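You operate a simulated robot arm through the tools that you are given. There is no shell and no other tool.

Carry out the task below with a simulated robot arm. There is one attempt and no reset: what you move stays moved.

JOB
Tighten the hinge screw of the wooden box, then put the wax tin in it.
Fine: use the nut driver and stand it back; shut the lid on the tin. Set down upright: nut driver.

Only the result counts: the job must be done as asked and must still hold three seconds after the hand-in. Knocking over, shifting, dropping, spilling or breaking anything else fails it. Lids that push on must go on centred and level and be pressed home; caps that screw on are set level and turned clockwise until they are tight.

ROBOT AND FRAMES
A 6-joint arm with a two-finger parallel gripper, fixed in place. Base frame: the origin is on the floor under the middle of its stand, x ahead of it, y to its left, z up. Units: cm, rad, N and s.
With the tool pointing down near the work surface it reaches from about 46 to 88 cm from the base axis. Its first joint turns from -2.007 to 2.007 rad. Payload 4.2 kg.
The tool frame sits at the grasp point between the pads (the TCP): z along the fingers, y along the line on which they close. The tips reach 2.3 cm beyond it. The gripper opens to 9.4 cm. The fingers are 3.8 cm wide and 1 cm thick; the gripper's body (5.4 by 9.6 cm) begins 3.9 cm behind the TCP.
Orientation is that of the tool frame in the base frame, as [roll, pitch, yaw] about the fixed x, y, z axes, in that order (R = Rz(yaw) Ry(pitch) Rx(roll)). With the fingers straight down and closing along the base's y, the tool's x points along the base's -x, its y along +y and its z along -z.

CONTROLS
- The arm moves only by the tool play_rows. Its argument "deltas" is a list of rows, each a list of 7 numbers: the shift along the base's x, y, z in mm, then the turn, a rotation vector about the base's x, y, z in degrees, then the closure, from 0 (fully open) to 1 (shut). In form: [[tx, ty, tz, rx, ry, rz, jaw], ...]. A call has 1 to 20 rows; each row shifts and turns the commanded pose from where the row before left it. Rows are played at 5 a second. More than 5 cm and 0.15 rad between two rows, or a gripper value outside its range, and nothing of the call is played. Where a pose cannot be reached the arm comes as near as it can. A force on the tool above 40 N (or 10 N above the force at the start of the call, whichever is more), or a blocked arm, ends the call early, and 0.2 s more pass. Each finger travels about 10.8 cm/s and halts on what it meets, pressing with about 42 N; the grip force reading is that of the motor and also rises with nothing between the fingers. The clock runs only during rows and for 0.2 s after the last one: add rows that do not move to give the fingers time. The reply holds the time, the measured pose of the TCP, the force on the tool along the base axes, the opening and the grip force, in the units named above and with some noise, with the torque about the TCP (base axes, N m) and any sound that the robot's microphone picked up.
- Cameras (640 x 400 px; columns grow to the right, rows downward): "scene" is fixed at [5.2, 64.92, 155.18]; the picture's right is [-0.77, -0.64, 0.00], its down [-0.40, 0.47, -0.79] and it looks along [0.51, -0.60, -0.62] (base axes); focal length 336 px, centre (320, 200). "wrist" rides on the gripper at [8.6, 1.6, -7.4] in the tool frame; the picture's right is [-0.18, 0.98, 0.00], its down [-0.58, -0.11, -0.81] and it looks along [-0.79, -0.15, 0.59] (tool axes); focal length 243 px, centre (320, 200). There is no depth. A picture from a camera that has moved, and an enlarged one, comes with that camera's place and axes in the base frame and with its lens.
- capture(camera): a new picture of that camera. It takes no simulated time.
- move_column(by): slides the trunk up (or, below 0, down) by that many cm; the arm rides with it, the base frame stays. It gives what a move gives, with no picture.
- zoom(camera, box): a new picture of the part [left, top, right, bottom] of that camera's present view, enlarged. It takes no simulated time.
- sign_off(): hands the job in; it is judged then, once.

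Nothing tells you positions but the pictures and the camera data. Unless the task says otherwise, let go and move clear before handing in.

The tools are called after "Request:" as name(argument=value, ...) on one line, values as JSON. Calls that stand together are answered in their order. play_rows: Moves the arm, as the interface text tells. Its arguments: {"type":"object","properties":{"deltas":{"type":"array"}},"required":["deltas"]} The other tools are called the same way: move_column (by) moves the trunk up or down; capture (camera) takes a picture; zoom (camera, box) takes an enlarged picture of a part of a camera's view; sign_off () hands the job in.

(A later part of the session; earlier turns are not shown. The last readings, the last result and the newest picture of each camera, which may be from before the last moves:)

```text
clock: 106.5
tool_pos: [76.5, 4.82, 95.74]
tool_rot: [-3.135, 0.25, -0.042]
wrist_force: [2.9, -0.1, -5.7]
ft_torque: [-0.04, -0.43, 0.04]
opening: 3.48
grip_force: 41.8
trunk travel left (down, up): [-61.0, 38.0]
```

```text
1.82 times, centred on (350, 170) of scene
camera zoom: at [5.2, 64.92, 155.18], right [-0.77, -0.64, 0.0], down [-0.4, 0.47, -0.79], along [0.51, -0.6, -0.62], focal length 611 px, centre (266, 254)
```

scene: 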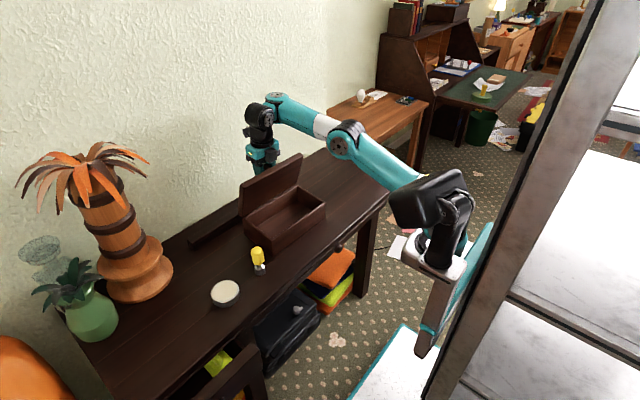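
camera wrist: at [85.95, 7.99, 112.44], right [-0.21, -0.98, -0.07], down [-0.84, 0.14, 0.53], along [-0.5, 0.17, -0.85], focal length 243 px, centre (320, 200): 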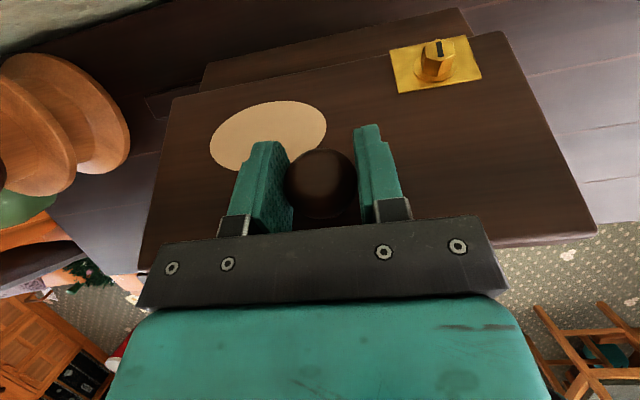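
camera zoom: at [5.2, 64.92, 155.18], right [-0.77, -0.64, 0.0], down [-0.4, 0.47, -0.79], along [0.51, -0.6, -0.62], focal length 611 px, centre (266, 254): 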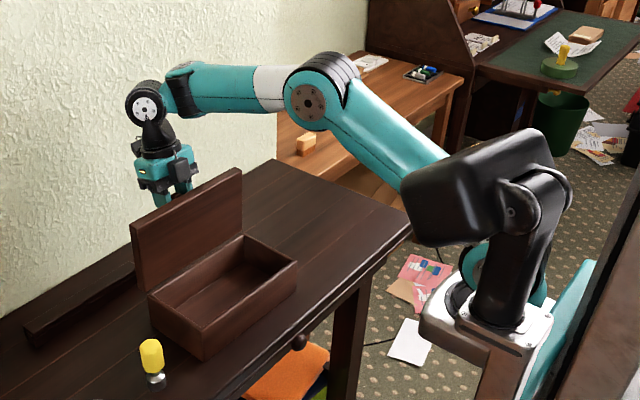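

Good posture now, the lid at about 89°. I'll settle the small lift and continue opening a few more degrees.

Request:
play_rows(deltas=[[1, 0, -2, 0, 0, 0, 1], [2.3, -0.1, -1.2, 0.05, 1.25, 0, 1], [2.3, -0.1, -1.2, 0.05, 1.25, 0, 1], [0, 0, 0, 0, 0, 0, 1]])

Request:
play_rows(deltas=[[2.3, -0.1, -1.3, 0.05, 1.25, 0, 1], [2.2, -0.1, -1.3, 0.05, 1.25, 0, 1], [0, 0, 0, 0, 0, 0, 1]])

Request:
zoom(camera="scene", box=[220, 100, 380, 280])

```text
clock: 107.5
tool_pos: [76.44, 4.33, 95.64]
tool_rot: [-3.135, 0.268, -0.04]
wrist_force: [10.2, 9.6, 22.9]
ft_torque: [0.1, 0.03, -0.03]
opening: 3.51
grip_force: 42.0
out of reach, approached as far as the arm can: row 2
trunk travel left (down, up): [-61.0, 38.0]
```

```text
clock: 108.3
tool_pos: [76.4, 4.28, 95.48]
tool_rot: [-3.134, 0.267, -0.042]
wrist_force: [13.6, 12.9, 31.2]
ft_torque: [0.12, 0.08, -0.16]
opening: 3.46
grip_force: 42.4
out of reach, approached as far as the arm can: row 1, 2
trunk travel left (down, up): [-61.0, 38.0]
```

```text
2.22 times, centred on (300, 190) of scene
camera zoom: at [5.2, 64.92, 155.18], right [-0.77, -0.64, 0.0], down [-0.4, 0.47, -0.79], along [0.51, -0.6, -0.62], focal length 747 px, centre (364, 222)
```

zoom: 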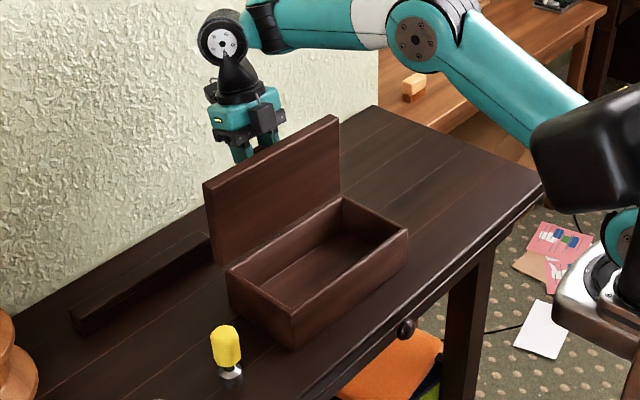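

The lid is practically upright, past its balance point. I'm pressing down on it, so I'll first relieve that with a small trunk raise before letting go.

Request:
move_column(by=0.5)

```text
clock: 108.8
tool_pos: [76.27, 3.91, 95.46]
tool_rot: [-3.138, 0.282, -0.045]
wrist_force: [-2.0, 0.0, -7.9]
ft_torque: [-0.22, -0.34, -0.04]
opening: 3.5
grip_force: 42.4
trunk travel left (down, up): [-61.5, 37.5]
```

Request:
move_column(by=-0.25)

Request:
zoom(camera="scene", box=[220, 120, 350, 280])

Request:
capture(camera="wrist")

```text
clock: 109.3
tool_pos: [76.34, 4.12, 95.56]
tool_rot: [-3.136, 0.275, -0.04]
wrist_force: [-0.7, -0.7, -5.6]
ft_torque: [-0.11, 0.03, 0.26]
opening: 3.52
grip_force: 42.8
trunk travel left (down, up): [-61.3, 37.7]
```

```text
2.50 times, centred on (285, 200) of scene
camera zoom: at [5.2, 64.92, 155.18], right [-0.77, -0.64, 0.0], down [-0.4, 0.47, -0.79], along [0.51, -0.6, -0.62], focal length 840 px, centre (408, 200)
```

zoom: 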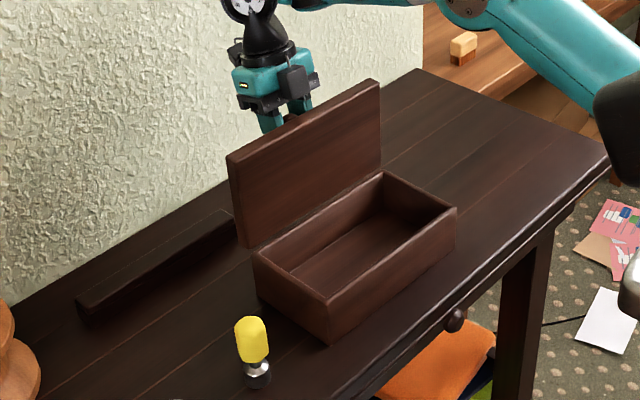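

```text
taken
camera wrist: at [86.74, 2.01, 100.28], right [-0.22, -0.97, 0.04], down [-0.34, 0.12, 0.93], along [-0.92, 0.19, -0.35], focal length 243 px, centre (320, 200)
```

wrist: 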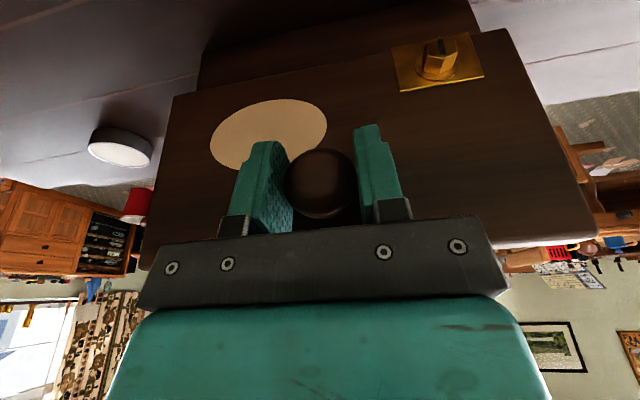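

The lid stands at about 91°, past its balance. I'll open the fingers just enough to free the knob; the fingers stay close behind the lid to catch it if it leans back.

Request:
play_rows(deltas=[[0, 0, 0, 0, 0, 0, 0.58], [0, 0, 0, 0, 0, 0, 0.55], [0, 0, 0, 0, 0, 0, 0.5], [0, 0, 0, 0, 0, 0, 0.5]])

Request:
zoom(camera="scene", box=[220, 120, 350, 280])

Request:
capture(camera="wrist")

```text
clock: 110.3
tool_pos: [76.31, 4.02, 95.56]
tool_rot: [-3.137, 0.272, -0.042]
wrist_force: [-0.2, 0.4, 0.6]
ft_torque: [-0.04, 0.03, -0.01]
opening: 4.69
grip_force: 0.0
trunk travel left (down, up): [-61.3, 37.7]
```

```text
2.50 times, centred on (285, 200) of scene
camera zoom: at [5.2, 64.92, 155.18], right [-0.77, -0.64, 0.0], down [-0.4, 0.47, -0.79], along [0.51, -0.6, -0.62], focal length 840 px, centre (408, 200)
```

zoom: 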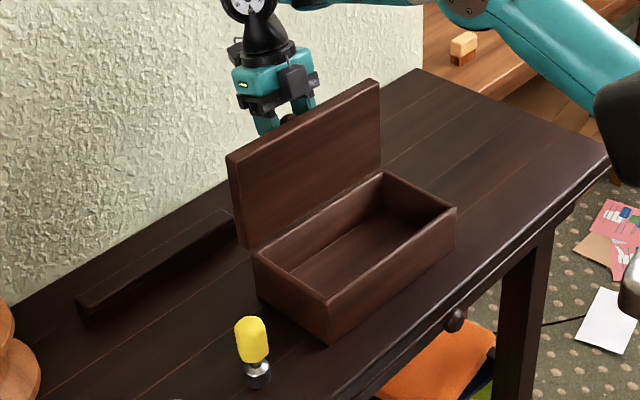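

```text
taken
camera wrist: at [86.74, 2.03, 100.38], right [-0.22, -0.97, 0.04], down [-0.34, 0.12, 0.93], along [-0.91, 0.19, -0.36], focal length 243 px, centre (320, 200)
```

wrist: 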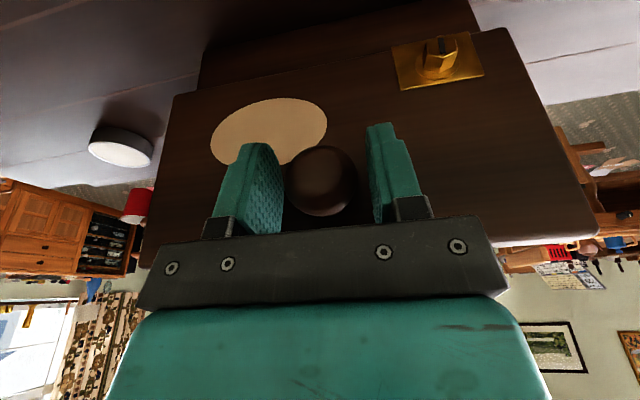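

The lid stays open on its own. I'll open the fingers fully and rise straight up with the trunk, clear of the knob.

Request:
play_rows(deltas=[[0, 0, 0, 0, 0, 0, 0.2], [0, 0, 0, 0, 0, 0, 0], [0, 0, 0, 0, 0, 0, 0]])

Request:
move_column(by=5)

Request:
zoom(camera="scene", box=[220, 100, 380, 280])

```text
clock: 111.1
tool_pos: [76.36, 4.05, 95.55]
tool_rot: [-3.137, 0.273, -0.042]
wrist_force: [0.2, 0.2, -0.2]
ft_torque: [0.03, -0.03, -0.02]
opening: 9.37
grip_force: 0.0
trunk travel left (down, up): [-61.3, 37.7]
```

```text
clock: 112.0
tool_pos: [76.36, 4.05, 100.65]
tool_rot: [-3.136, 0.272, -0.042]
wrist_force: [-0.1, -0.3, 0.3]
ft_torque: [-0.02, 0.04, -0.02]
opening: 9.43
grip_force: 0.1
trunk travel left (down, up): [-66.3, 32.7]
```

```text
2.22 times, centred on (300, 190) of scene
camera zoom: at [5.2, 64.92, 155.18], right [-0.77, -0.64, 0.0], down [-0.4, 0.47, -0.79], along [0.51, -0.6, -0.62], focal length 747 px, centre (364, 222)
```

zoom: 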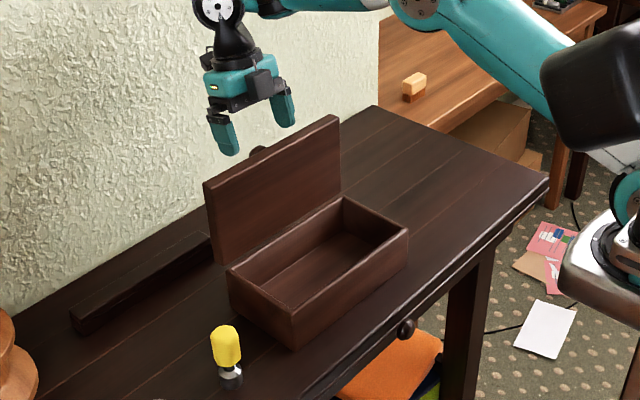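

The lid stands open by itself. I'll rise further, straighten the tool to vertical, and turn it half round (camera to the front side) so the camera won't meet the open lid later.

Request:
move_column(by=10)

Request:
play_rows(deltas=[[-20, 10, 0, 0, -5, 0, 0], [-30, 20, 0, 0, -5, 0, 0], [-30, 30, 0, 0, -5.6, 0, 0], [-30, 35, 0, 0, 0, -7.5, 0], [-20, 35, 0, 0, 0, -8, 0], [0, 35, 0, 0, 0, -8, 0], [0, 35, 0, 0, 0, -8, 0], [0, 30, 0, 0, 0, -8, 0], [0, 20, 0, 0, 0, -8, 0], [0, 0, 0, 0, 0, -8, 0], [0, 0, 0, 0, 0, 0, 0]])

Request:
capture(camera="scene")

```text
clock: 113.4
tool_pos: [76.39, 4.15, 110.69]
tool_rot: [-3.136, 0.274, -0.041]
wrist_force: [0.1, -0.4, -1.1]
ft_torque: [0.0, 0.01, -0.04]
opening: 9.4
grip_force: 0.0
trunk travel left (down, up): [-76.3, 22.7]
```

```text
clock: 115.8
tool_pos: [63.48, 29.01, 110.46]
tool_rot: [-3.124, 0.001, -1.011]
wrist_force: [-0.6, -0.8, -0.5]
ft_torque: [0.04, -0.02, 0.0]
opening: 9.4
grip_force: 0.0
trunk travel left (down, up): [-76.3, 22.7]
```

```text
taken
```

scene: 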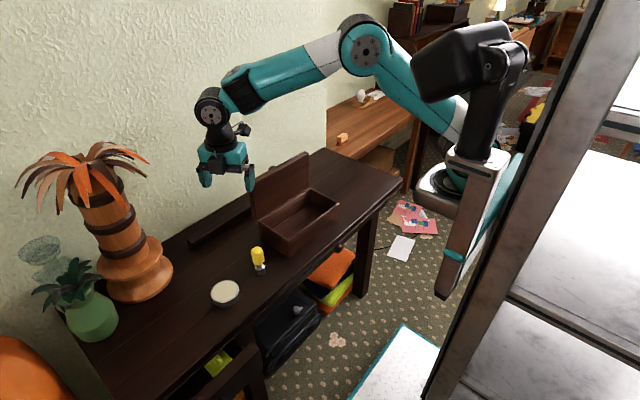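

The arm is in a comfortable posture. I'll finish the half turn and move above the tin.

Request:
play_rows(deltas=[[0, 8, -5, 0, 0, -8.2, 0], [0, 8, -5, 0, 0, -8.2, 0], [0, 8, -5, 0, 0, -8.2, 0], [-2, 8, -5, 0, 0, -8.2, 0], [-2, 8, -5, 0, 0, -8.2, 0], [-2, 8, -5, 0, 0, -8.2, 0], [-2, 8, -5, 0, 0, -8.2, 0], [-2, 8, -5, 0, 0, -8.2, 0], [-2, 8, -5, 0, 0, -8.2, 0], [-2, 8, -5, 0, 0, -8.2, 0], [-2, 5, -5, 0, 0, -8.2, 0], [0, 0, -5, 0, 0, -8.2, 0], [0, 0, -5, 0, 0, -8.2, 0], [0, 0, -5, 0, 0, -8.2, 0], [0, 0, -5, -0.5, 0, -7.3, 0], [0, 0, 0, -0.5, 0, 0, 0], [0, 0, 0, 0, 0, 0, 0]])

Request:
capture(camera="wrist")

Request:
capture(camera="scene")

```text
clock: 119.4
tool_pos: [61.71, 37.54, 103.1]
tool_rot: [-3.107, 0.002, -3.139]
wrist_force: [-0.8, 0.6, -0.3]
ft_torque: [-0.01, -0.01, -0.01]
opening: 9.41
grip_force: 0.0
trunk travel left (down, up): [-76.3, 22.7]
```

```text
taken
camera wrist: at [53.24, 39.51, 110.42], right [0.18, 0.98, -0.03], down [0.58, -0.08, 0.81], along [0.79, -0.17, -0.59], focal length 243 px, centre (320, 200)
```

wrist: 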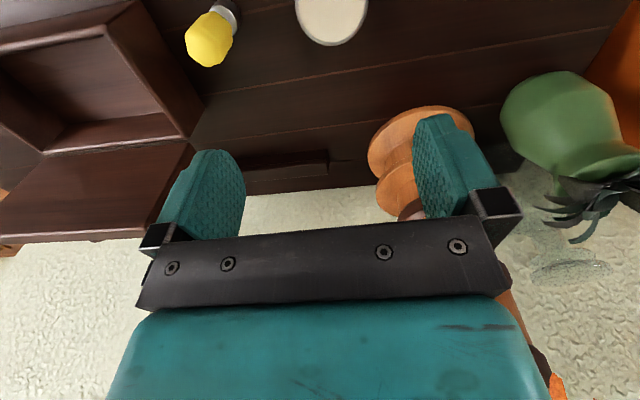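

```text
taken
```

scene: 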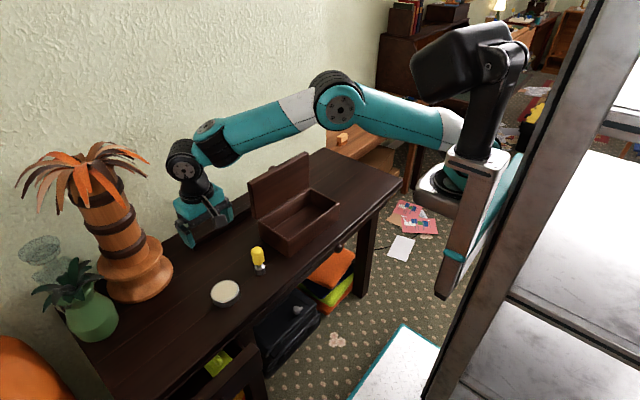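

The tool is tilted by about 2° after the turning; I'll correct that, then view the tin.

Request:
play_rows(deltas=[[0, 0, -20, 1, 0, 0, 0], [0, 0, -20, 0.98, 0, 0, 0], [0, 0, 0, 0, 0, 0, 0]])

Request:
capture(camera="wrist")

Request:
zoom(camera="wrist", box=[260, 0, 400, 90])

Request:
zoom(camera="scene", box=[190, 260, 260, 320])

```text
clock: 120.2
tool_pos: [61.7, 37.66, 99.06]
tool_rot: [3.141, -0.001, -3.139]
wrist_force: [0.8, 0.2, 0.3]
ft_torque: [-0.03, -0.01, 0.01]
opening: 9.4
grip_force: 0.1
trunk travel left (down, up): [-76.3, 22.7]
```

```text
taken
camera wrist: at [53.19, 39.21, 106.45], right [0.18, 0.98, 0.0], down [0.58, -0.11, 0.81], along [0.79, -0.15, -0.59], focal length 243 px, centre (320, 200)
```

wrist: 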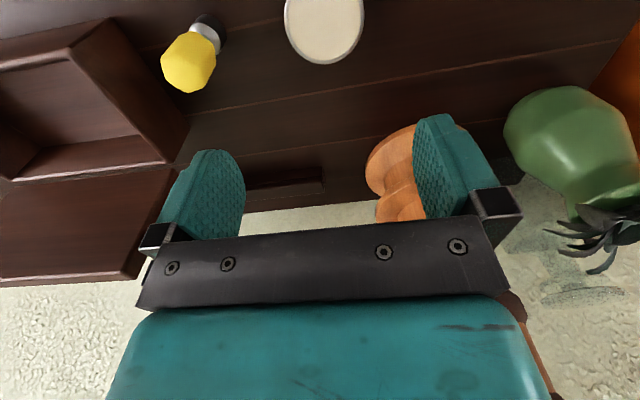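

```text
4.44 times, centred on (330, 45) of wrist
camera zoom: at [53.19, 39.21, 106.45], right [0.18, 0.98, 0.0], down [0.58, -0.11, 0.81], along [0.79, -0.15, -0.59], focal length 1078 px, centre (276, 889)
```

zoom: 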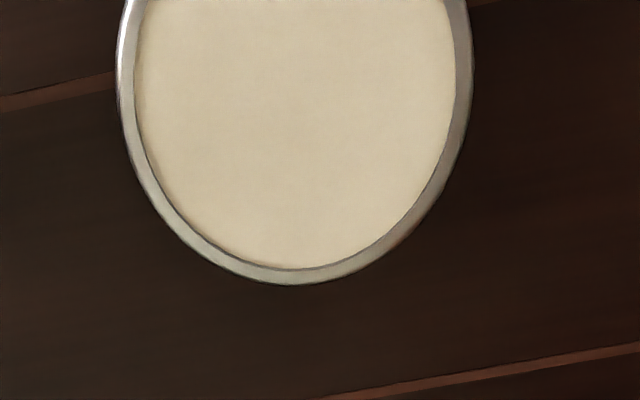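

```text
6.67 times, centred on (225, 290) of scene
camera zoom: at [5.2, 64.92, 155.18], right [-0.77, -0.64, 0.0], down [-0.4, 0.47, -0.79], along [0.51, -0.6, -0.62], focal length 2241 px, centre (953, -400)
```

zoom: 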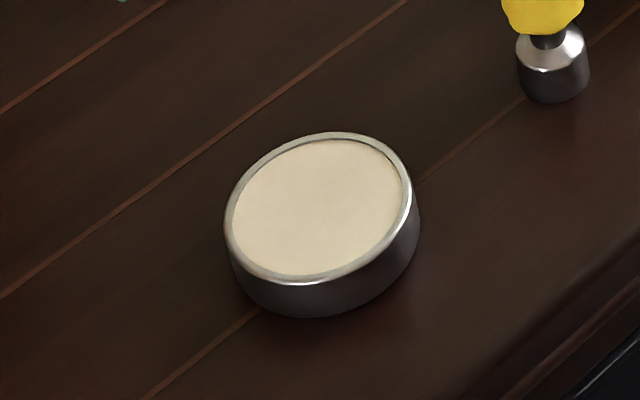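

The tin (about 7.7 cm wide, 1.8 cm high) is centred near (61.83, 38.0). I'll move over it and lower partway for a finer look.

Request:
play_rows(deltas=[[1.3, 3.4, -30, 0, 0, 0, 0], [0, 0, -30, 0, 0, 0, 0], [0, 0, -30, 0, 0, 0, 0], [0, 0, 0, 0, 0, 0, 0]])

Request:
capture(camera="wrist")

Request:
zoom(camera="scene", box=[170, 230, 270, 320])

```text
clock: 121.2
tool_pos: [61.78, 37.83, 90.26]
tool_rot: [-3.14, 0.001, -3.14]
wrist_force: [-0.2, 0.3, 0.3]
ft_torque: [0.02, 0.01, 0.01]
opening: 9.39
grip_force: 0.1
trunk travel left (down, up): [-76.3, 22.7]
```

```text
taken
camera wrist: at [53.35, 39.56, 97.54], right [0.18, 0.98, 0.0], down [0.58, -0.11, 0.81], along [0.79, -0.15, -0.59], focal length 243 px, centre (320, 200)
```

wrist: 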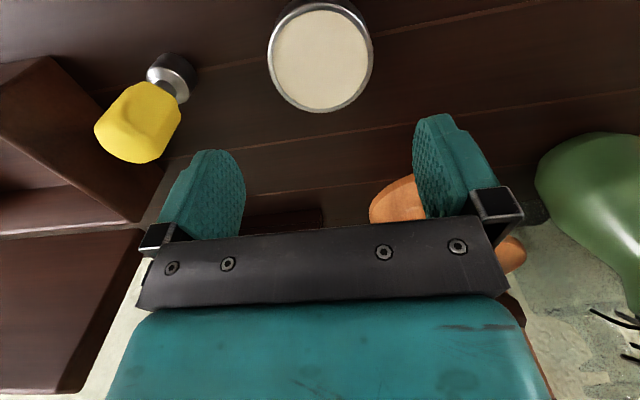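

```text
4.44 times, centred on (220, 275) of scene
camera zoom: at [5.2, 64.92, 155.18], right [-0.77, -0.64, 0.0], down [-0.4, 0.47, -0.79], along [0.51, -0.6, -0.62], focal length 1494 px, centre (764, -133)
```

zoom: 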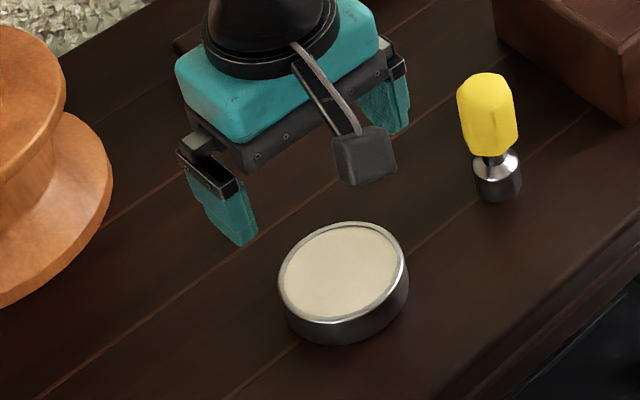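

The tin is right under the tool axis. I'll descend around it, the last part slowly.

Request:
play_rows(deltas=[[1, 0, -30, 0, 0, 0, 0], [0, 0, -30, 0, 0, 0, 0], [0, 0, -25, 0, 0, 0, 0], [0, 0, -10, 0, 0, 0, 0], [0, 0, 0, 0, 0, 0, 0]])

Request:
capture(camera="wrist")

Request:
zoom(camera="scene", box=[180, 240, 260, 320])

```text
clock: 122.4
tool_pos: [62.08, 37.87, 80.64]
tool_rot: [3.139, -0.001, -3.142]
wrist_force: [-0.8, -0.3, -0.6]
ft_torque: [-0.02, 0.04, 0.0]
opening: 9.39
grip_force: 0.0
trunk travel left (down, up): [-76.3, 22.7]
```

```text
taken
camera wrist: at [53.49, 39.57, 88.07], right [0.18, 0.98, 0.0], down [0.58, -0.11, 0.81], along [0.79, -0.15, -0.59], focal length 243 px, centre (320, 200)
```

wrist: 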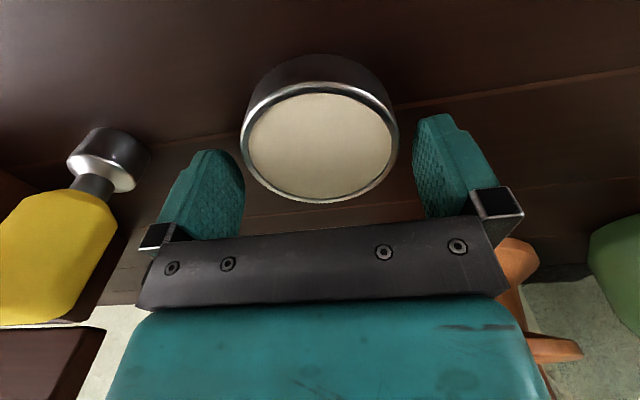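

```text
5.00 times, centred on (220, 280) of scene
camera zoom: at [5.2, 64.92, 155.18], right [-0.77, -0.64, 0.0], down [-0.4, 0.47, -0.79], along [0.51, -0.6, -0.62], focal length 1680 px, centre (820, -200)
```

zoom: 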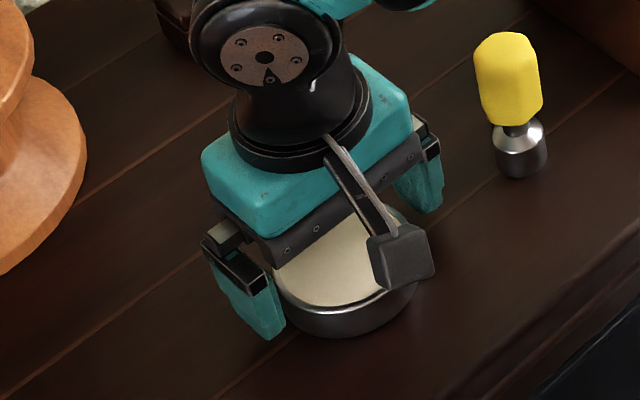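

The tin is centred between the fingers. I'll go down the last centimetre slowly.

Request:
play_rows(deltas=[[0.5, 0, -4, 0, 0, 0, 0], [0, 0, -4, 0, 0, 0, 0], [0, 0, -2, 0, 0, 0, 0], [0, 0, 0, 0, 0, 0, 0]])

Request:
zoom(camera="scene", box=[200, 260, 250, 310])

```text
clock: 123.4
tool_pos: [62.11, 37.94, 79.66]
tool_rot: [3.14, -0.001, -3.14]
wrist_force: [0.3, -0.1, 0.3]
ft_torque: [-0.01, 0.02, 0.02]
opening: 9.43
grip_force: 0.0
trunk travel left (down, up): [-76.3, 22.7]
```

```text
8.00 times, centred on (225, 285) of scene
camera zoom: at [5.2, 64.92, 155.18], right [-0.77, -0.64, 0.0], down [-0.4, 0.47, -0.79], along [0.51, -0.6, -0.62], focal length 2689 px, centre (1080, -480)
```

zoom: 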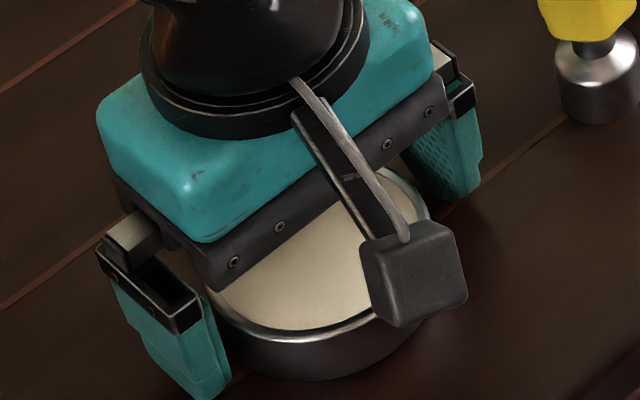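

Request:
play_rows(deltas=[[0, 0, -1.5, 0, 0, 0, 0], [0, 0, 0, 0, 0, 0, 0.1], [0, 0, 0, 0, 0, 0, 0.16], [0, 0, 0, 0, 0, 0, 0.22], [0, 0, 0, 0, 0, 0, 0.5], [0, 0, 0, 0, 0, 0, 1], [0, 0, 0, 0, 0, 0, 1]])

Request:
capture(camera="wrist")

```text
clock: 125.0
tool_pos: [61.98, 37.94, 79.52]
tool_rot: [3.142, -0.002, -3.139]
wrist_force: [-0.3, 0.6, 0.4]
ft_torque: [0.03, -0.03, 0.02]
opening: 7.36
grip_force: 42.1
trunk travel left (down, up): [-76.3, 22.7]
```

```text
taken
camera wrist: at [53.52, 39.57, 86.85], right [0.18, 0.98, 0.0], down [0.58, -0.11, 0.81], along [0.79, -0.15, -0.59], focal length 243 px, centre (320, 200)
```

wrist: 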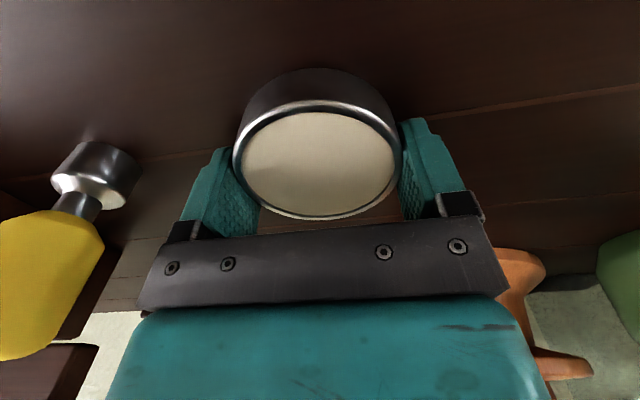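

The tin is held (7.4 cm). I'll lift it straight up and check it is level.

Request:
play_rows(deltas=[[0, 0, 5, 0, 0, 0, 1], [0, 0, 15, 0, 0, 0, 1], [0, 0, 30, 0, 0, 0, 1], [0, 0, 40, 0, 0, 0, 1], [0, 0, 40, 0, 0, 0, 1], [0, 0, 40, 0, 0, 0, 1], [0, 0, 30, 0, 0, 0, 1], [0, 0, 0, 0, 0, 0, 1]])

Request:
zoom(camera="scene", box=[180, 140, 360, 300])

Request:
capture(camera="wrist")

```text
clock: 126.8
tool_pos: [61.99, 37.91, 99.44]
tool_rot: [3.141, -0.004, -3.14]
wrist_force: [-0.5, -0.5, -2.2]
ft_torque: [0.0, 0.01, 0.02]
opening: 7.37
grip_force: 42.5
trunk travel left (down, up): [-76.3, 22.7]
```

```text
2.50 times, centred on (270, 220) of scene
camera zoom: at [5.2, 64.92, 155.18], right [-0.77, -0.64, 0.0], down [-0.4, 0.47, -0.79], along [0.51, -0.6, -0.62], focal length 840 px, centre (445, 150)
```

zoom: 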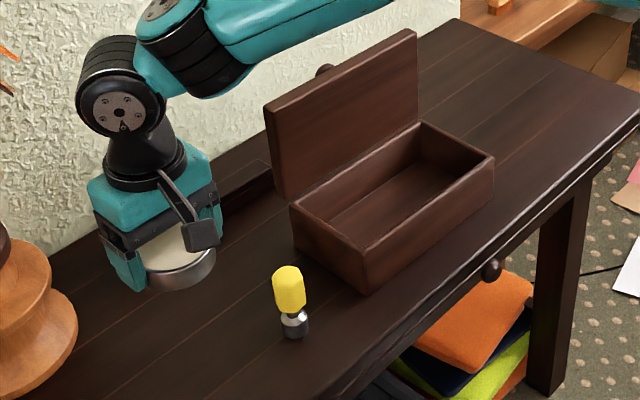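

```text
taken
camera wrist: at [53.45, 39.53, 106.83], right [0.18, 0.98, 0.0], down [0.58, -0.11, 0.81], along [0.79, -0.15, -0.59], focal length 243 px, centre (320, 200)
```

wrist: 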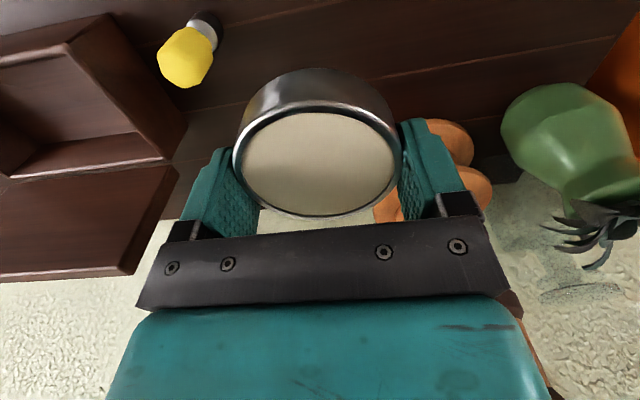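

The tin is level in the hand. The box (rim) now spans about x 57.4–70.3, y −6.7–17, so I'll carry the tin over its middle, slightly toward the front to stay clear of the lid.

Request:
play_rows(deltas=[[0, -30, 0, 0, 0, 0, 1], [1.5, -38, 0, 0, 0, 0, 1], [1.5, -38, 0, 0, 0, 0, 1], [1.5, -38, 0, 0, 0, 0, 1], [1.5, -38, 0, 0, 0, 0, 1], [1.5, -38, 0, 0, 0, 0, 1], [1.5, -38, 0, 0, 0, 0, 1], [1.5, -38, 0, 0, 0, 0, 1], [1.5, -33, 0, 0, 0, 0, 1], [0, 0, 0, 0, 0, 0, 1], [0, 0, 0, 0, 0, 0, 1]])

Request:
capture(camera="wrist")

Request:
zoom(camera="scene", box=[210, 100, 370, 280])

```text
clock: 129.2
tool_pos: [63.29, 4.99, 99.42]
tool_rot: [3.141, -0.001, -3.139]
wrist_force: [0.8, -0.2, -1.8]
ft_torque: [0.01, 0.01, 0.01]
opening: 7.33
grip_force: 42.2
trunk travel left (down, up): [-76.3, 22.7]
```

```text
taken
camera wrist: at [54.76, 6.63, 106.82], right [0.18, 0.98, 0.0], down [0.58, -0.11, 0.81], along [0.79, -0.15, -0.59], focal length 243 px, centre (320, 200)
```

wrist: 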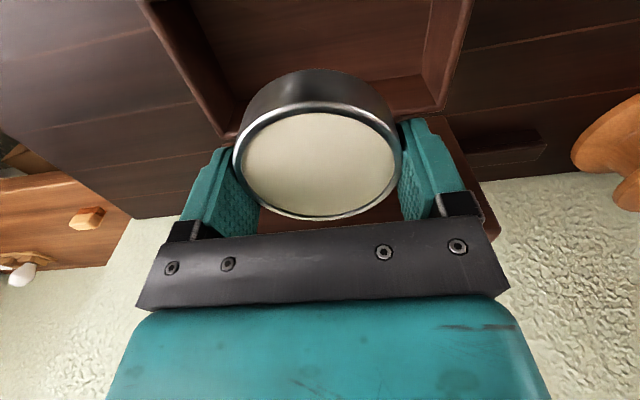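

```text
2.22 times, centred on (290, 190) of scene
camera zoom: at [5.2, 64.92, 155.18], right [-0.77, -0.64, 0.0], down [-0.4, 0.47, -0.79], along [0.51, -0.6, -0.62], focal length 747 px, centre (387, 222)
```

zoom: 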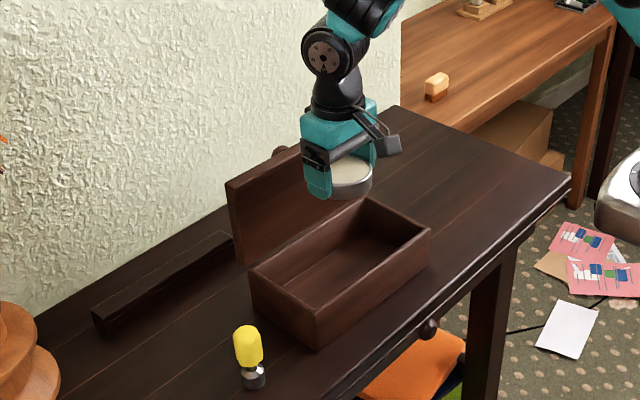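

The tin is over the box's middle. I'll lower it to just above the rim, check, then go in.

Request:
play_rows(deltas=[[0, 0, -30, 0, 0, 0, 1], [0, 0, -30, 0, 0, 0, 1], [0, 0, -30, 0, 0, 0, 1], [0, 0, -15, 0, 0, 0, 1], [0, 0, 0, 0, 0, 0, 1]])

Request:
zoom(camera="scene", box=[230, 130, 350, 270])

Request:
capture(camera="wrist")

```text
clock: 130.4
tool_pos: [63.2, 5.16, 88.86]
tool_rot: [3.141, 0.001, -3.14]
wrist_force: [-0.7, 0.0, -2.1]
ft_torque: [0.01, -0.03, -0.02]
opening: 7.36
grip_force: 41.7
trunk travel left (down, up): [-76.3, 22.7]
```

```text
2.86 times, centred on (290, 200) of scene
camera zoom: at [5.2, 64.92, 155.18], right [-0.77, -0.64, 0.0], down [-0.4, 0.47, -0.79], along [0.51, -0.6, -0.62], focal length 960 px, centre (406, 200)
```

zoom: 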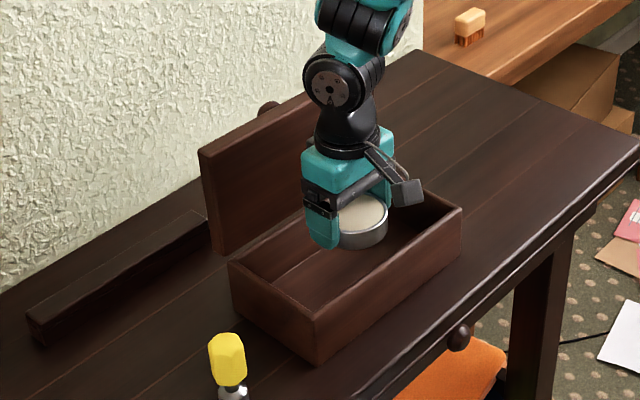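

```text
taken
camera wrist: at [54.72, 6.72, 96.31], right [0.18, 0.98, 0.0], down [0.58, -0.11, 0.81], along [0.79, -0.15, -0.59], focal length 243 px, centre (320, 200)
```

wrist: 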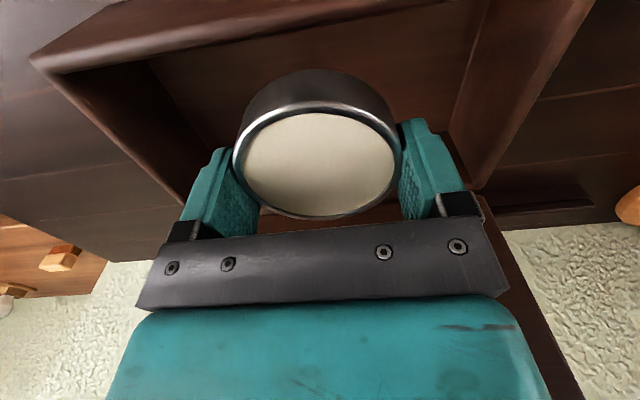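

Well aligned inside the rim. Lowering into the box.

Request:
play_rows(deltas=[[1, 0, -20, 0, 0, 0, 1], [1, 0, -20, 0, 0, 0, 1], [0, 0, -20, 0, 0, 0, 1], [0, 0, -8, 0, 0, 0, 1], [0, 0, 0, 0, 0, 0, 1]])

Request:
zoom(camera="scene", box=[230, 130, 350, 270])

```text
clock: 131.6
tool_pos: [63.41, 4.94, 82.2]
tool_rot: [-3.141, -0.002, -3.141]
wrist_force: [0.2, -0.1, -1.6]
ft_torque: [0.01, -0.02, 0.0]
opening: 7.37
grip_force: 41.9
trunk travel left (down, up): [-76.3, 22.7]
```

```text
2.86 times, centred on (290, 200) of scene
camera zoom: at [5.2, 64.92, 155.18], right [-0.77, -0.64, 0.0], down [-0.4, 0.47, -0.79], along [0.51, -0.6, -0.62], focal length 960 px, centre (406, 200)
```

zoom: 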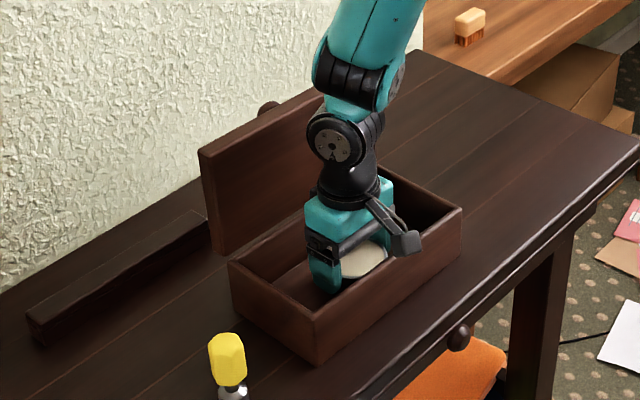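

Going down the last part slowly until the tin touches the floor of the box.

Request:
play_rows(deltas=[[0, 0, -4, 0, 0, 0, 1], [0, 0, -4, 0, 0, 0, 1], [0, 0, -3, 0, 0, 0, 1], [0, 0, 0, 0, 0, 0, 1]])

Request:
play_rows(deltas=[[0, 0, -2, 0, 0, 0, 1], [0, 0, -2, 0, 0, 0, 1], [0, 0, 0, 0, 0, 0, 1]])

```text
clock: 132.6
tool_pos: [63.48, 5.07, 81.02]
tool_rot: [3.142, -0.002, -3.141]
wrist_force: [0.1, -0.3, -1.6]
ft_torque: [-0.02, 0.0, 0.0]
opening: 7.37
grip_force: 41.8
trunk travel left (down, up): [-76.3, 22.7]
```

```text
clock: 133.4
tool_pos: [63.44, 4.99, 80.62]
tool_rot: [3.14, 0.0, -3.141]
wrist_force: [0.1, 0.8, -2.1]
ft_torque: [0.02, 0.03, 0.0]
opening: 7.38
grip_force: 42.5
trunk travel left (down, up): [-76.3, 22.7]
```

Request:
play_rows(deltas=[[0, 0, -2, 0, 0, 0, 1], [0, 0, 0, 0, 0, 0, 1]])

Request:
play_rows(deltas=[[0, 0, -2, 0, 0, 0, 1], [0, 0, 0, 0, 0, 0, 1]])

Request:
play_rows(deltas=[[0, 0, -1.5, 0, 0, 0, 1], [0, 0, 0, 0, 0, 0, 1]])

Request:
zoom(camera="scene", box=[270, 180, 330, 240])

```text
clock: 134.0
tool_pos: [63.45, 5.05, 80.43]
tool_rot: [-3.141, 0.0, -3.141]
wrist_force: [0.8, -0.8, 1.4]
ft_torque: [0.01, 0.02, -0.01]
opening: 7.35
grip_force: 42.2
trunk travel left (down, up): [-76.3, 22.7]
```

```text
clock: 134.6
tool_pos: [63.52, 4.98, 80.37]
tool_rot: [3.14, 0.001, -3.141]
wrist_force: [-3.2, -2.1, 27.6]
ft_torque: [-0.09, 0.24, -0.11]
opening: 7.37
grip_force: 42.2
trunk travel left (down, up): [-76.3, 22.7]
```

```text
clock: 135.2
tool_pos: [63.49, 4.97, 80.32]
tool_rot: [3.141, 0.002, -3.142]
wrist_force: [-7.4, -2.3, 22.1]
ft_torque: [-0.31, 0.16, -0.06]
opening: 7.38
grip_force: 42.4
trunk travel left (down, up): [-76.3, 22.7]
stopped in row 2: the force on the tool passed its limit at 41 N (the readings are from after the stop); the commanded pose is now the measured one
```

```text
6.67 times, centred on (300, 210) of scene
camera zoom: at [5.2, 64.92, 155.18], right [-0.77, -0.64, 0.0], down [-0.4, 0.47, -0.79], along [0.51, -0.6, -0.62], focal length 2241 px, centre (453, 133)
```

zoom: 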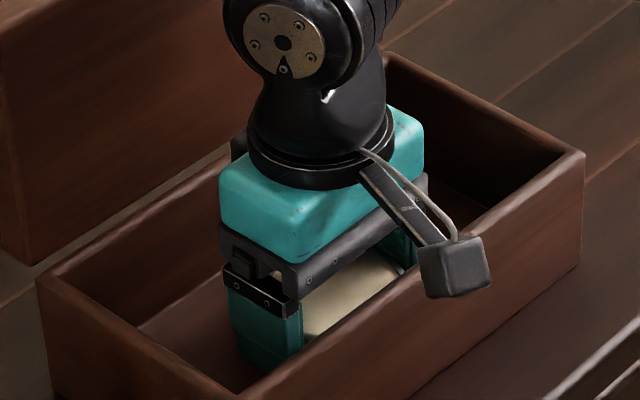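

The tin has touched the box floor. I'll relieve the push by a millimetre or so and open the fingers.

Request:
play_rows(deltas=[[0, 0, 1.5, 0, 0, 0, 1], [0, 0, 0, 0, 0, 0, 1], [0, 0, 0, 0, 0, 0, 0.18], [0, 0, 0, 0, 0, 0, 0.1], [0, 0, 0, 0, 0, 0, 0], [0, 0, 0, 0, 0, 0, 0]])

Request:
capture(camera="wrist")

```text
clock: 136.6
tool_pos: [63.6, 4.95, 80.37]
tool_rot: [3.14, 0.001, -3.139]
wrist_force: [-0.4, 0.1, -0.2]
ft_torque: [-0.03, 0.0, 0.03]
opening: 9.42
grip_force: 0.1
trunk travel left (down, up): [-76.3, 22.7]
```

```text
taken
camera wrist: at [54.99, 6.68, 87.71], right [0.18, 0.98, 0.0], down [0.58, -0.11, 0.81], along [0.79, -0.15, -0.59], focal length 243 px, centre (320, 200)
```

wrist: 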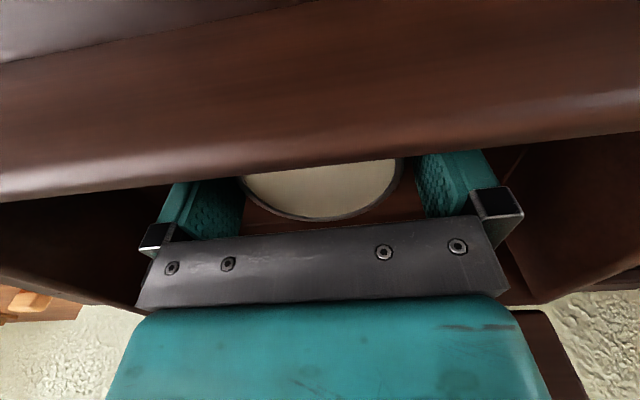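

The tin is released and lying on the box floor. I'll rise straight up slowly, then check.

Request:
play_rows(deltas=[[0, 0, 10, 0, 0, 0, 0], [0, 0, 20, 0, 0, 0, 0], [0, 0, 30, 0, 0, 0, 0], [0, 0, 40, 0, 0, 0, 0], [0, 0, 40, 0, 0, 0, 0], [0, 0, 40, 0, 0, 0, 0], [0, 0, 40, 0, 0, 0, 0], [0, 0, 40, 0, 0, 0, 0], [0, 0, 0, 0, 0, 0, 0]])

Request:
zoom(camera="scene", box=[220, 120, 360, 280])

Request:
capture(camera="wrist")

```text
clock: 138.6
tool_pos: [63.62, 5.17, 106.37]
tool_rot: [-3.14, 0.002, -3.14]
wrist_force: [-0.4, 0.3, 0.1]
ft_torque: [0.01, -0.02, 0.01]
opening: 9.41
grip_force: 0.0
trunk travel left (down, up): [-76.3, 22.7]
```

```text
2.50 times, centred on (290, 200) of scene
camera zoom: at [5.2, 64.92, 155.18], right [-0.77, -0.64, 0.0], down [-0.4, 0.47, -0.79], along [0.51, -0.6, -0.62], focal length 840 px, centre (395, 200)
```

zoom: 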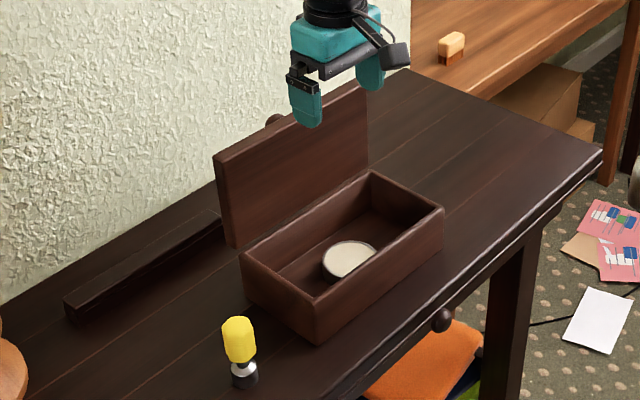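

```text
taken
camera wrist: at [55.06, 6.72, 113.66], right [0.18, 0.98, 0.0], down [0.58, -0.11, 0.81], along [0.79, -0.15, -0.59], focal length 243 px, centre (320, 200)
```

wrist: 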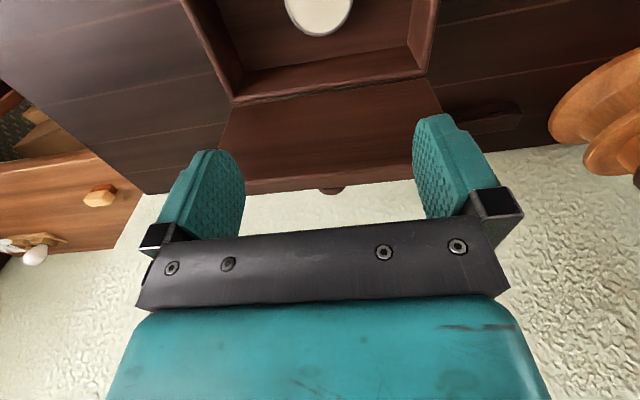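

The tin lies in the box and the driver stands where it was. To close the lid gently I'll regrasp the knob the same way as I released it: turn the hand back, tilt it, and return to that same pose from above.

Request:
play_rows(deltas=[[0, 0, 10, 0, 0, 8.5, 0], [0, 0, 10, 0, 0, 8.5, 0], [0, 0, 10, 0, 0, 8.5, 0], [0, 0, 10, 0, 0, 8.5, 0], [0, 0, 5, 0, 0, 8.5, 0], [0, 0, 0, 0, 0, 8.5, 0], [0, 0, 0, 0, 0, 8.5, 0], [0, 0, 0, 0, 0, 8.5, 0], [0, 0, 0, 0, 0, 8.5, 0], [0, 0, 0, 0, 0, 8.5, 0], [0, 0, 0, 0, 0, 8.5, 0], [0, 0, 0, 0, 0, 8.5, 0], [0, 0, 0, 0, 0, 8.5, 0], [0, 0, 0, 0, 0, 8.5, 0], [0, 0, 0, 0, 0, 8.5, 0], [0, 0, 0, 0, 0, 8.5, 0], [0, 0, 0, 0, 0, 8.5, 0], [0, 0, 0, 0, 0, 8.5, 0], [0, 0, 0, 0, 0, 8.5, 0], [0, 0, 0, 0, 0, 8.5, 0]])

Request:
play_rows(deltas=[[20, -2, 0, 0, 0, 7.6, 0], [30, -3, 0, 0, 0, 0, 0], [30, -3, 0, 0.2, 5.2, 0, 0], [30, -2, 0, 0.2, 5.2, 0, 0], [17, -1, 0, 0.2, 5.2, 0, 0], [0, 0, 0, 0, 0, 0, 0], [0, 0, 0, 0, 0, 0, 0]])

Request:
zoom(camera="scene", box=[210, 40, 480, 280])

Request:
capture(camera="wrist")

```text
clock: 142.8
tool_pos: [63.55, 5.09, 110.93]
tool_rot: [-3.141, 0.002, -0.171]
wrist_force: [-0.3, -0.2, -0.4]
ft_torque: [0.0, 0.03, 0.02]
opening: 9.4
grip_force: 0.0
trunk travel left (down, up): [-76.3, 22.7]
```

```text
clock: 144.4
tool_pos: [76.33, 4.03, 110.77]
tool_rot: [3.141, 0.274, -0.041]
wrist_force: [-0.9, -0.1, -0.2]
ft_torque: [0.0, 0.0, -0.01]
opening: 9.42
grip_force: 0.0
trunk travel left (down, up): [-76.3, 22.7]
```

```text
1.67 times, centred on (345, 160) of scene
camera zoom: at [5.2, 64.92, 155.18], right [-0.77, -0.64, 0.0], down [-0.4, 0.47, -0.79], along [0.51, -0.6, -0.62], focal length 560 px, centre (278, 267)
```

zoom: 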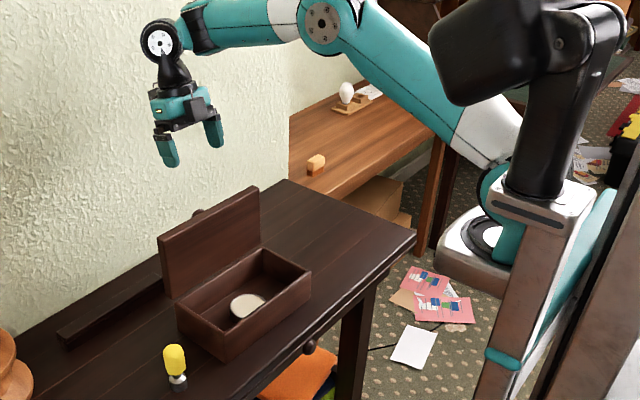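

```text
taken
camera wrist: at [86.66, 1.94, 115.55], right [-0.22, -0.97, 0.05], down [-0.34, 0.12, 0.93], along [-0.92, 0.18, -0.35], focal length 243 px, centre (320, 200)
```

wrist: 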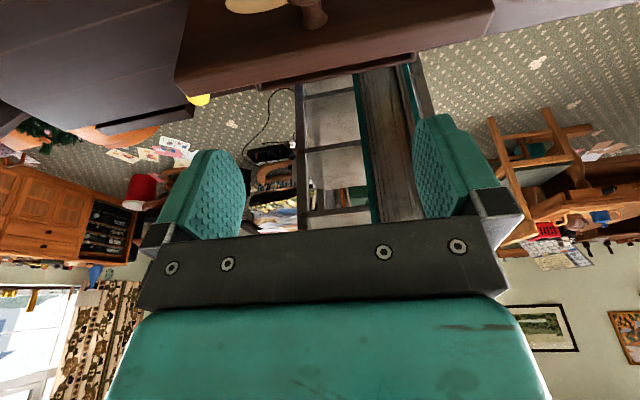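

The hand is exactly above its release pose. I'll lower with the trunk and check the knob between the fingers.

Request:
move_column(by=-12)

Request:
capture(camera="wrist")

Request:
zoom(camera="scene", box=[220, 110, 340, 230])

```text
clock: 145.9
tool_pos: [76.25, 4.01, 98.82]
tool_rot: [3.138, 0.274, -0.04]
wrist_force: [-0.6, 1.0, 0.0]
ft_torque: [0.0, 0.01, 0.0]
opening: 9.4
grip_force: 0.0
trunk travel left (down, up): [-64.3, 34.7]
```

```text
taken
camera wrist: at [86.65, 1.98, 103.58], right [-0.22, -0.98, 0.05], down [-0.34, 0.12, 0.93], along [-0.92, 0.18, -0.36], focal length 243 px, centre (320, 200)
```

wrist: 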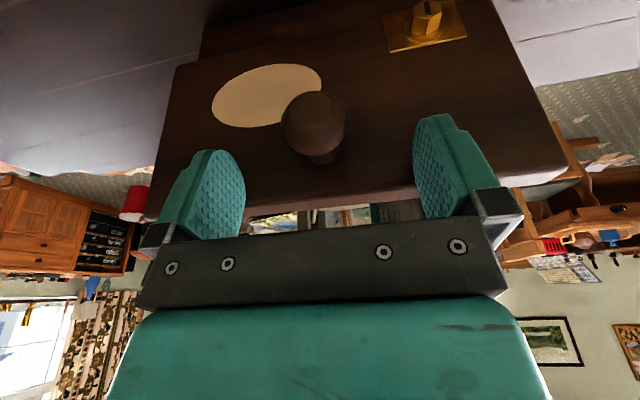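

```text
3.33 times, centred on (280, 170) of scene
camera zoom: at [5.2, 64.92, 155.18], right [-0.77, -0.64, 0.0], down [-0.4, 0.47, -0.79], along [0.51, -0.6, -0.62], focal length 1120 px, centre (453, 300)
```

zoom: 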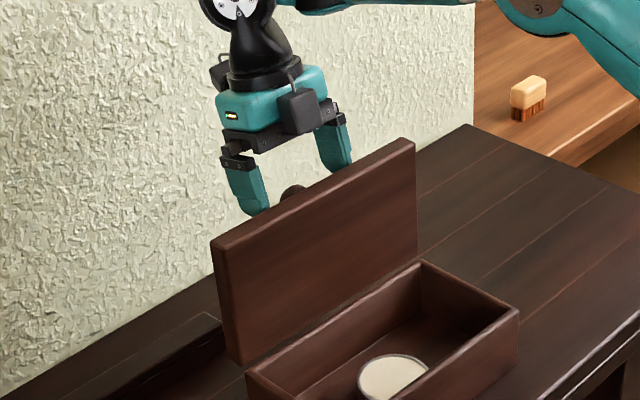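

Knob is centred between the fingers. Lowering the last 3 cm to the release pose.

Request:
move_column(by=-3.2)

Request:
capture(camera="wrist")

```text
clock: 146.7
tool_pos: [76.25, 4.03, 95.63]
tool_rot: [3.142, 0.274, -0.041]
wrist_force: [0.7, 0.3, -0.3]
ft_torque: [-0.01, 0.01, 0.02]
opening: 9.38
grip_force: 0.1
trunk travel left (down, up): [-61.1, 37.9]
```

```text
taken
camera wrist: at [86.65, 1.97, 100.37], right [-0.22, -0.98, 0.05], down [-0.34, 0.12, 0.93], along [-0.92, 0.18, -0.35], focal length 243 px, centre (320, 200)
```

wrist: 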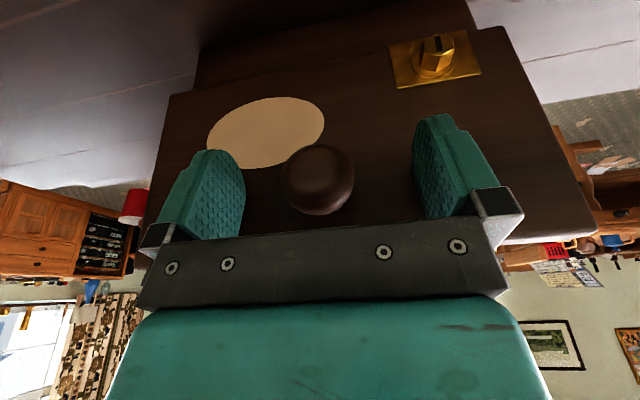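

The knob is centred. I'll close on it and start the closing arc carefully with small steps.

Request:
play_rows(deltas=[[0, 1, 0, 0, 0, 0, 0], [0, 0, 0, 0, 0, 0, 0.4], [0, 0, 0, 0, 0, 0, 0.6], [0, 0, 0, 0, 0, 0, 1], [0, 0, 0, 0, 0, 0, 1]])

Request:
zoom(camera="scene", box=[220, 110, 360, 270])

```text
clock: 147.9
tool_pos: [76.25, 4.06, 95.64]
tool_rot: [3.141, 0.275, -0.04]
wrist_force: [1.1, 0.3, 0.0]
ft_torque: [0.0, -0.02, 0.01]
opening: 3.49
grip_force: 42.1
trunk travel left (down, up): [-61.1, 37.9]
```

```text
2.50 times, centred on (290, 190) of scene
camera zoom: at [5.2, 64.92, 155.18], right [-0.77, -0.64, 0.0], down [-0.4, 0.47, -0.79], along [0.51, -0.6, -0.62], focal length 840 px, centre (395, 225)
```

zoom: 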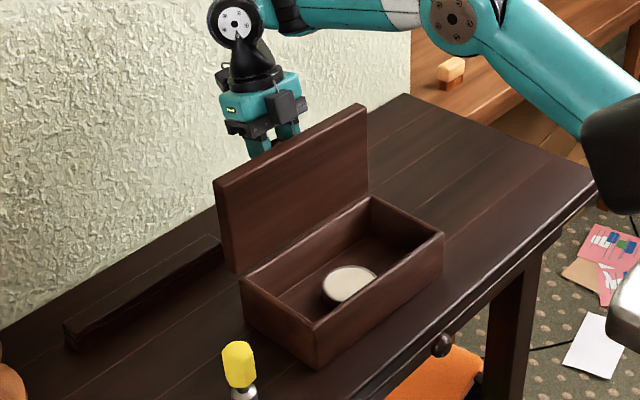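

Request:
play_rows(deltas=[[-4.73, 0.2, 2.0, -0.1, -2.5, 0, 1], [-4.82, 0.2, 1.8, -0.1, -2.5, 0, 1], [0, 0, 0, 0, 0, 0, 1]])

Request:
zoom(camera="scene", box=[220, 60, 480, 280])

```text
clock: 148.7
tool_pos: [75.26, 4.22, 96.0]
tool_rot: [3.14, 0.186, -0.038]
wrist_force: [-1.3, 4.3, 0.3]
ft_torque: [-0.06, -0.04, -0.27]
opening: 3.49
grip_force: 41.9
trunk travel left (down, up): [-61.1, 37.9]
```

```text
1.82 times, centred on (350, 170) of scene
camera zoom: at [5.2, 64.92, 155.18], right [-0.77, -0.64, 0.0], down [-0.4, 0.47, -0.79], along [0.51, -0.6, -0.62], focal length 611 px, centre (266, 254)
```

zoom: 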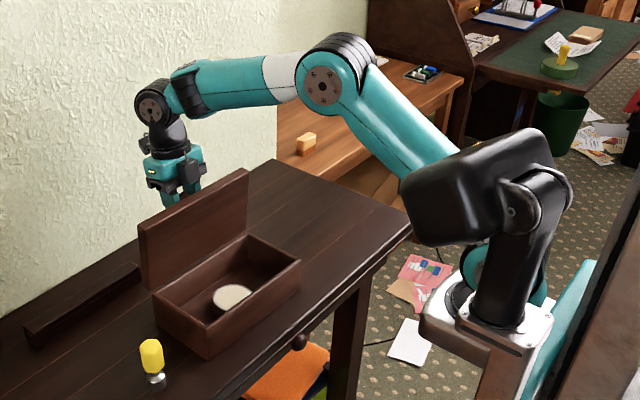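

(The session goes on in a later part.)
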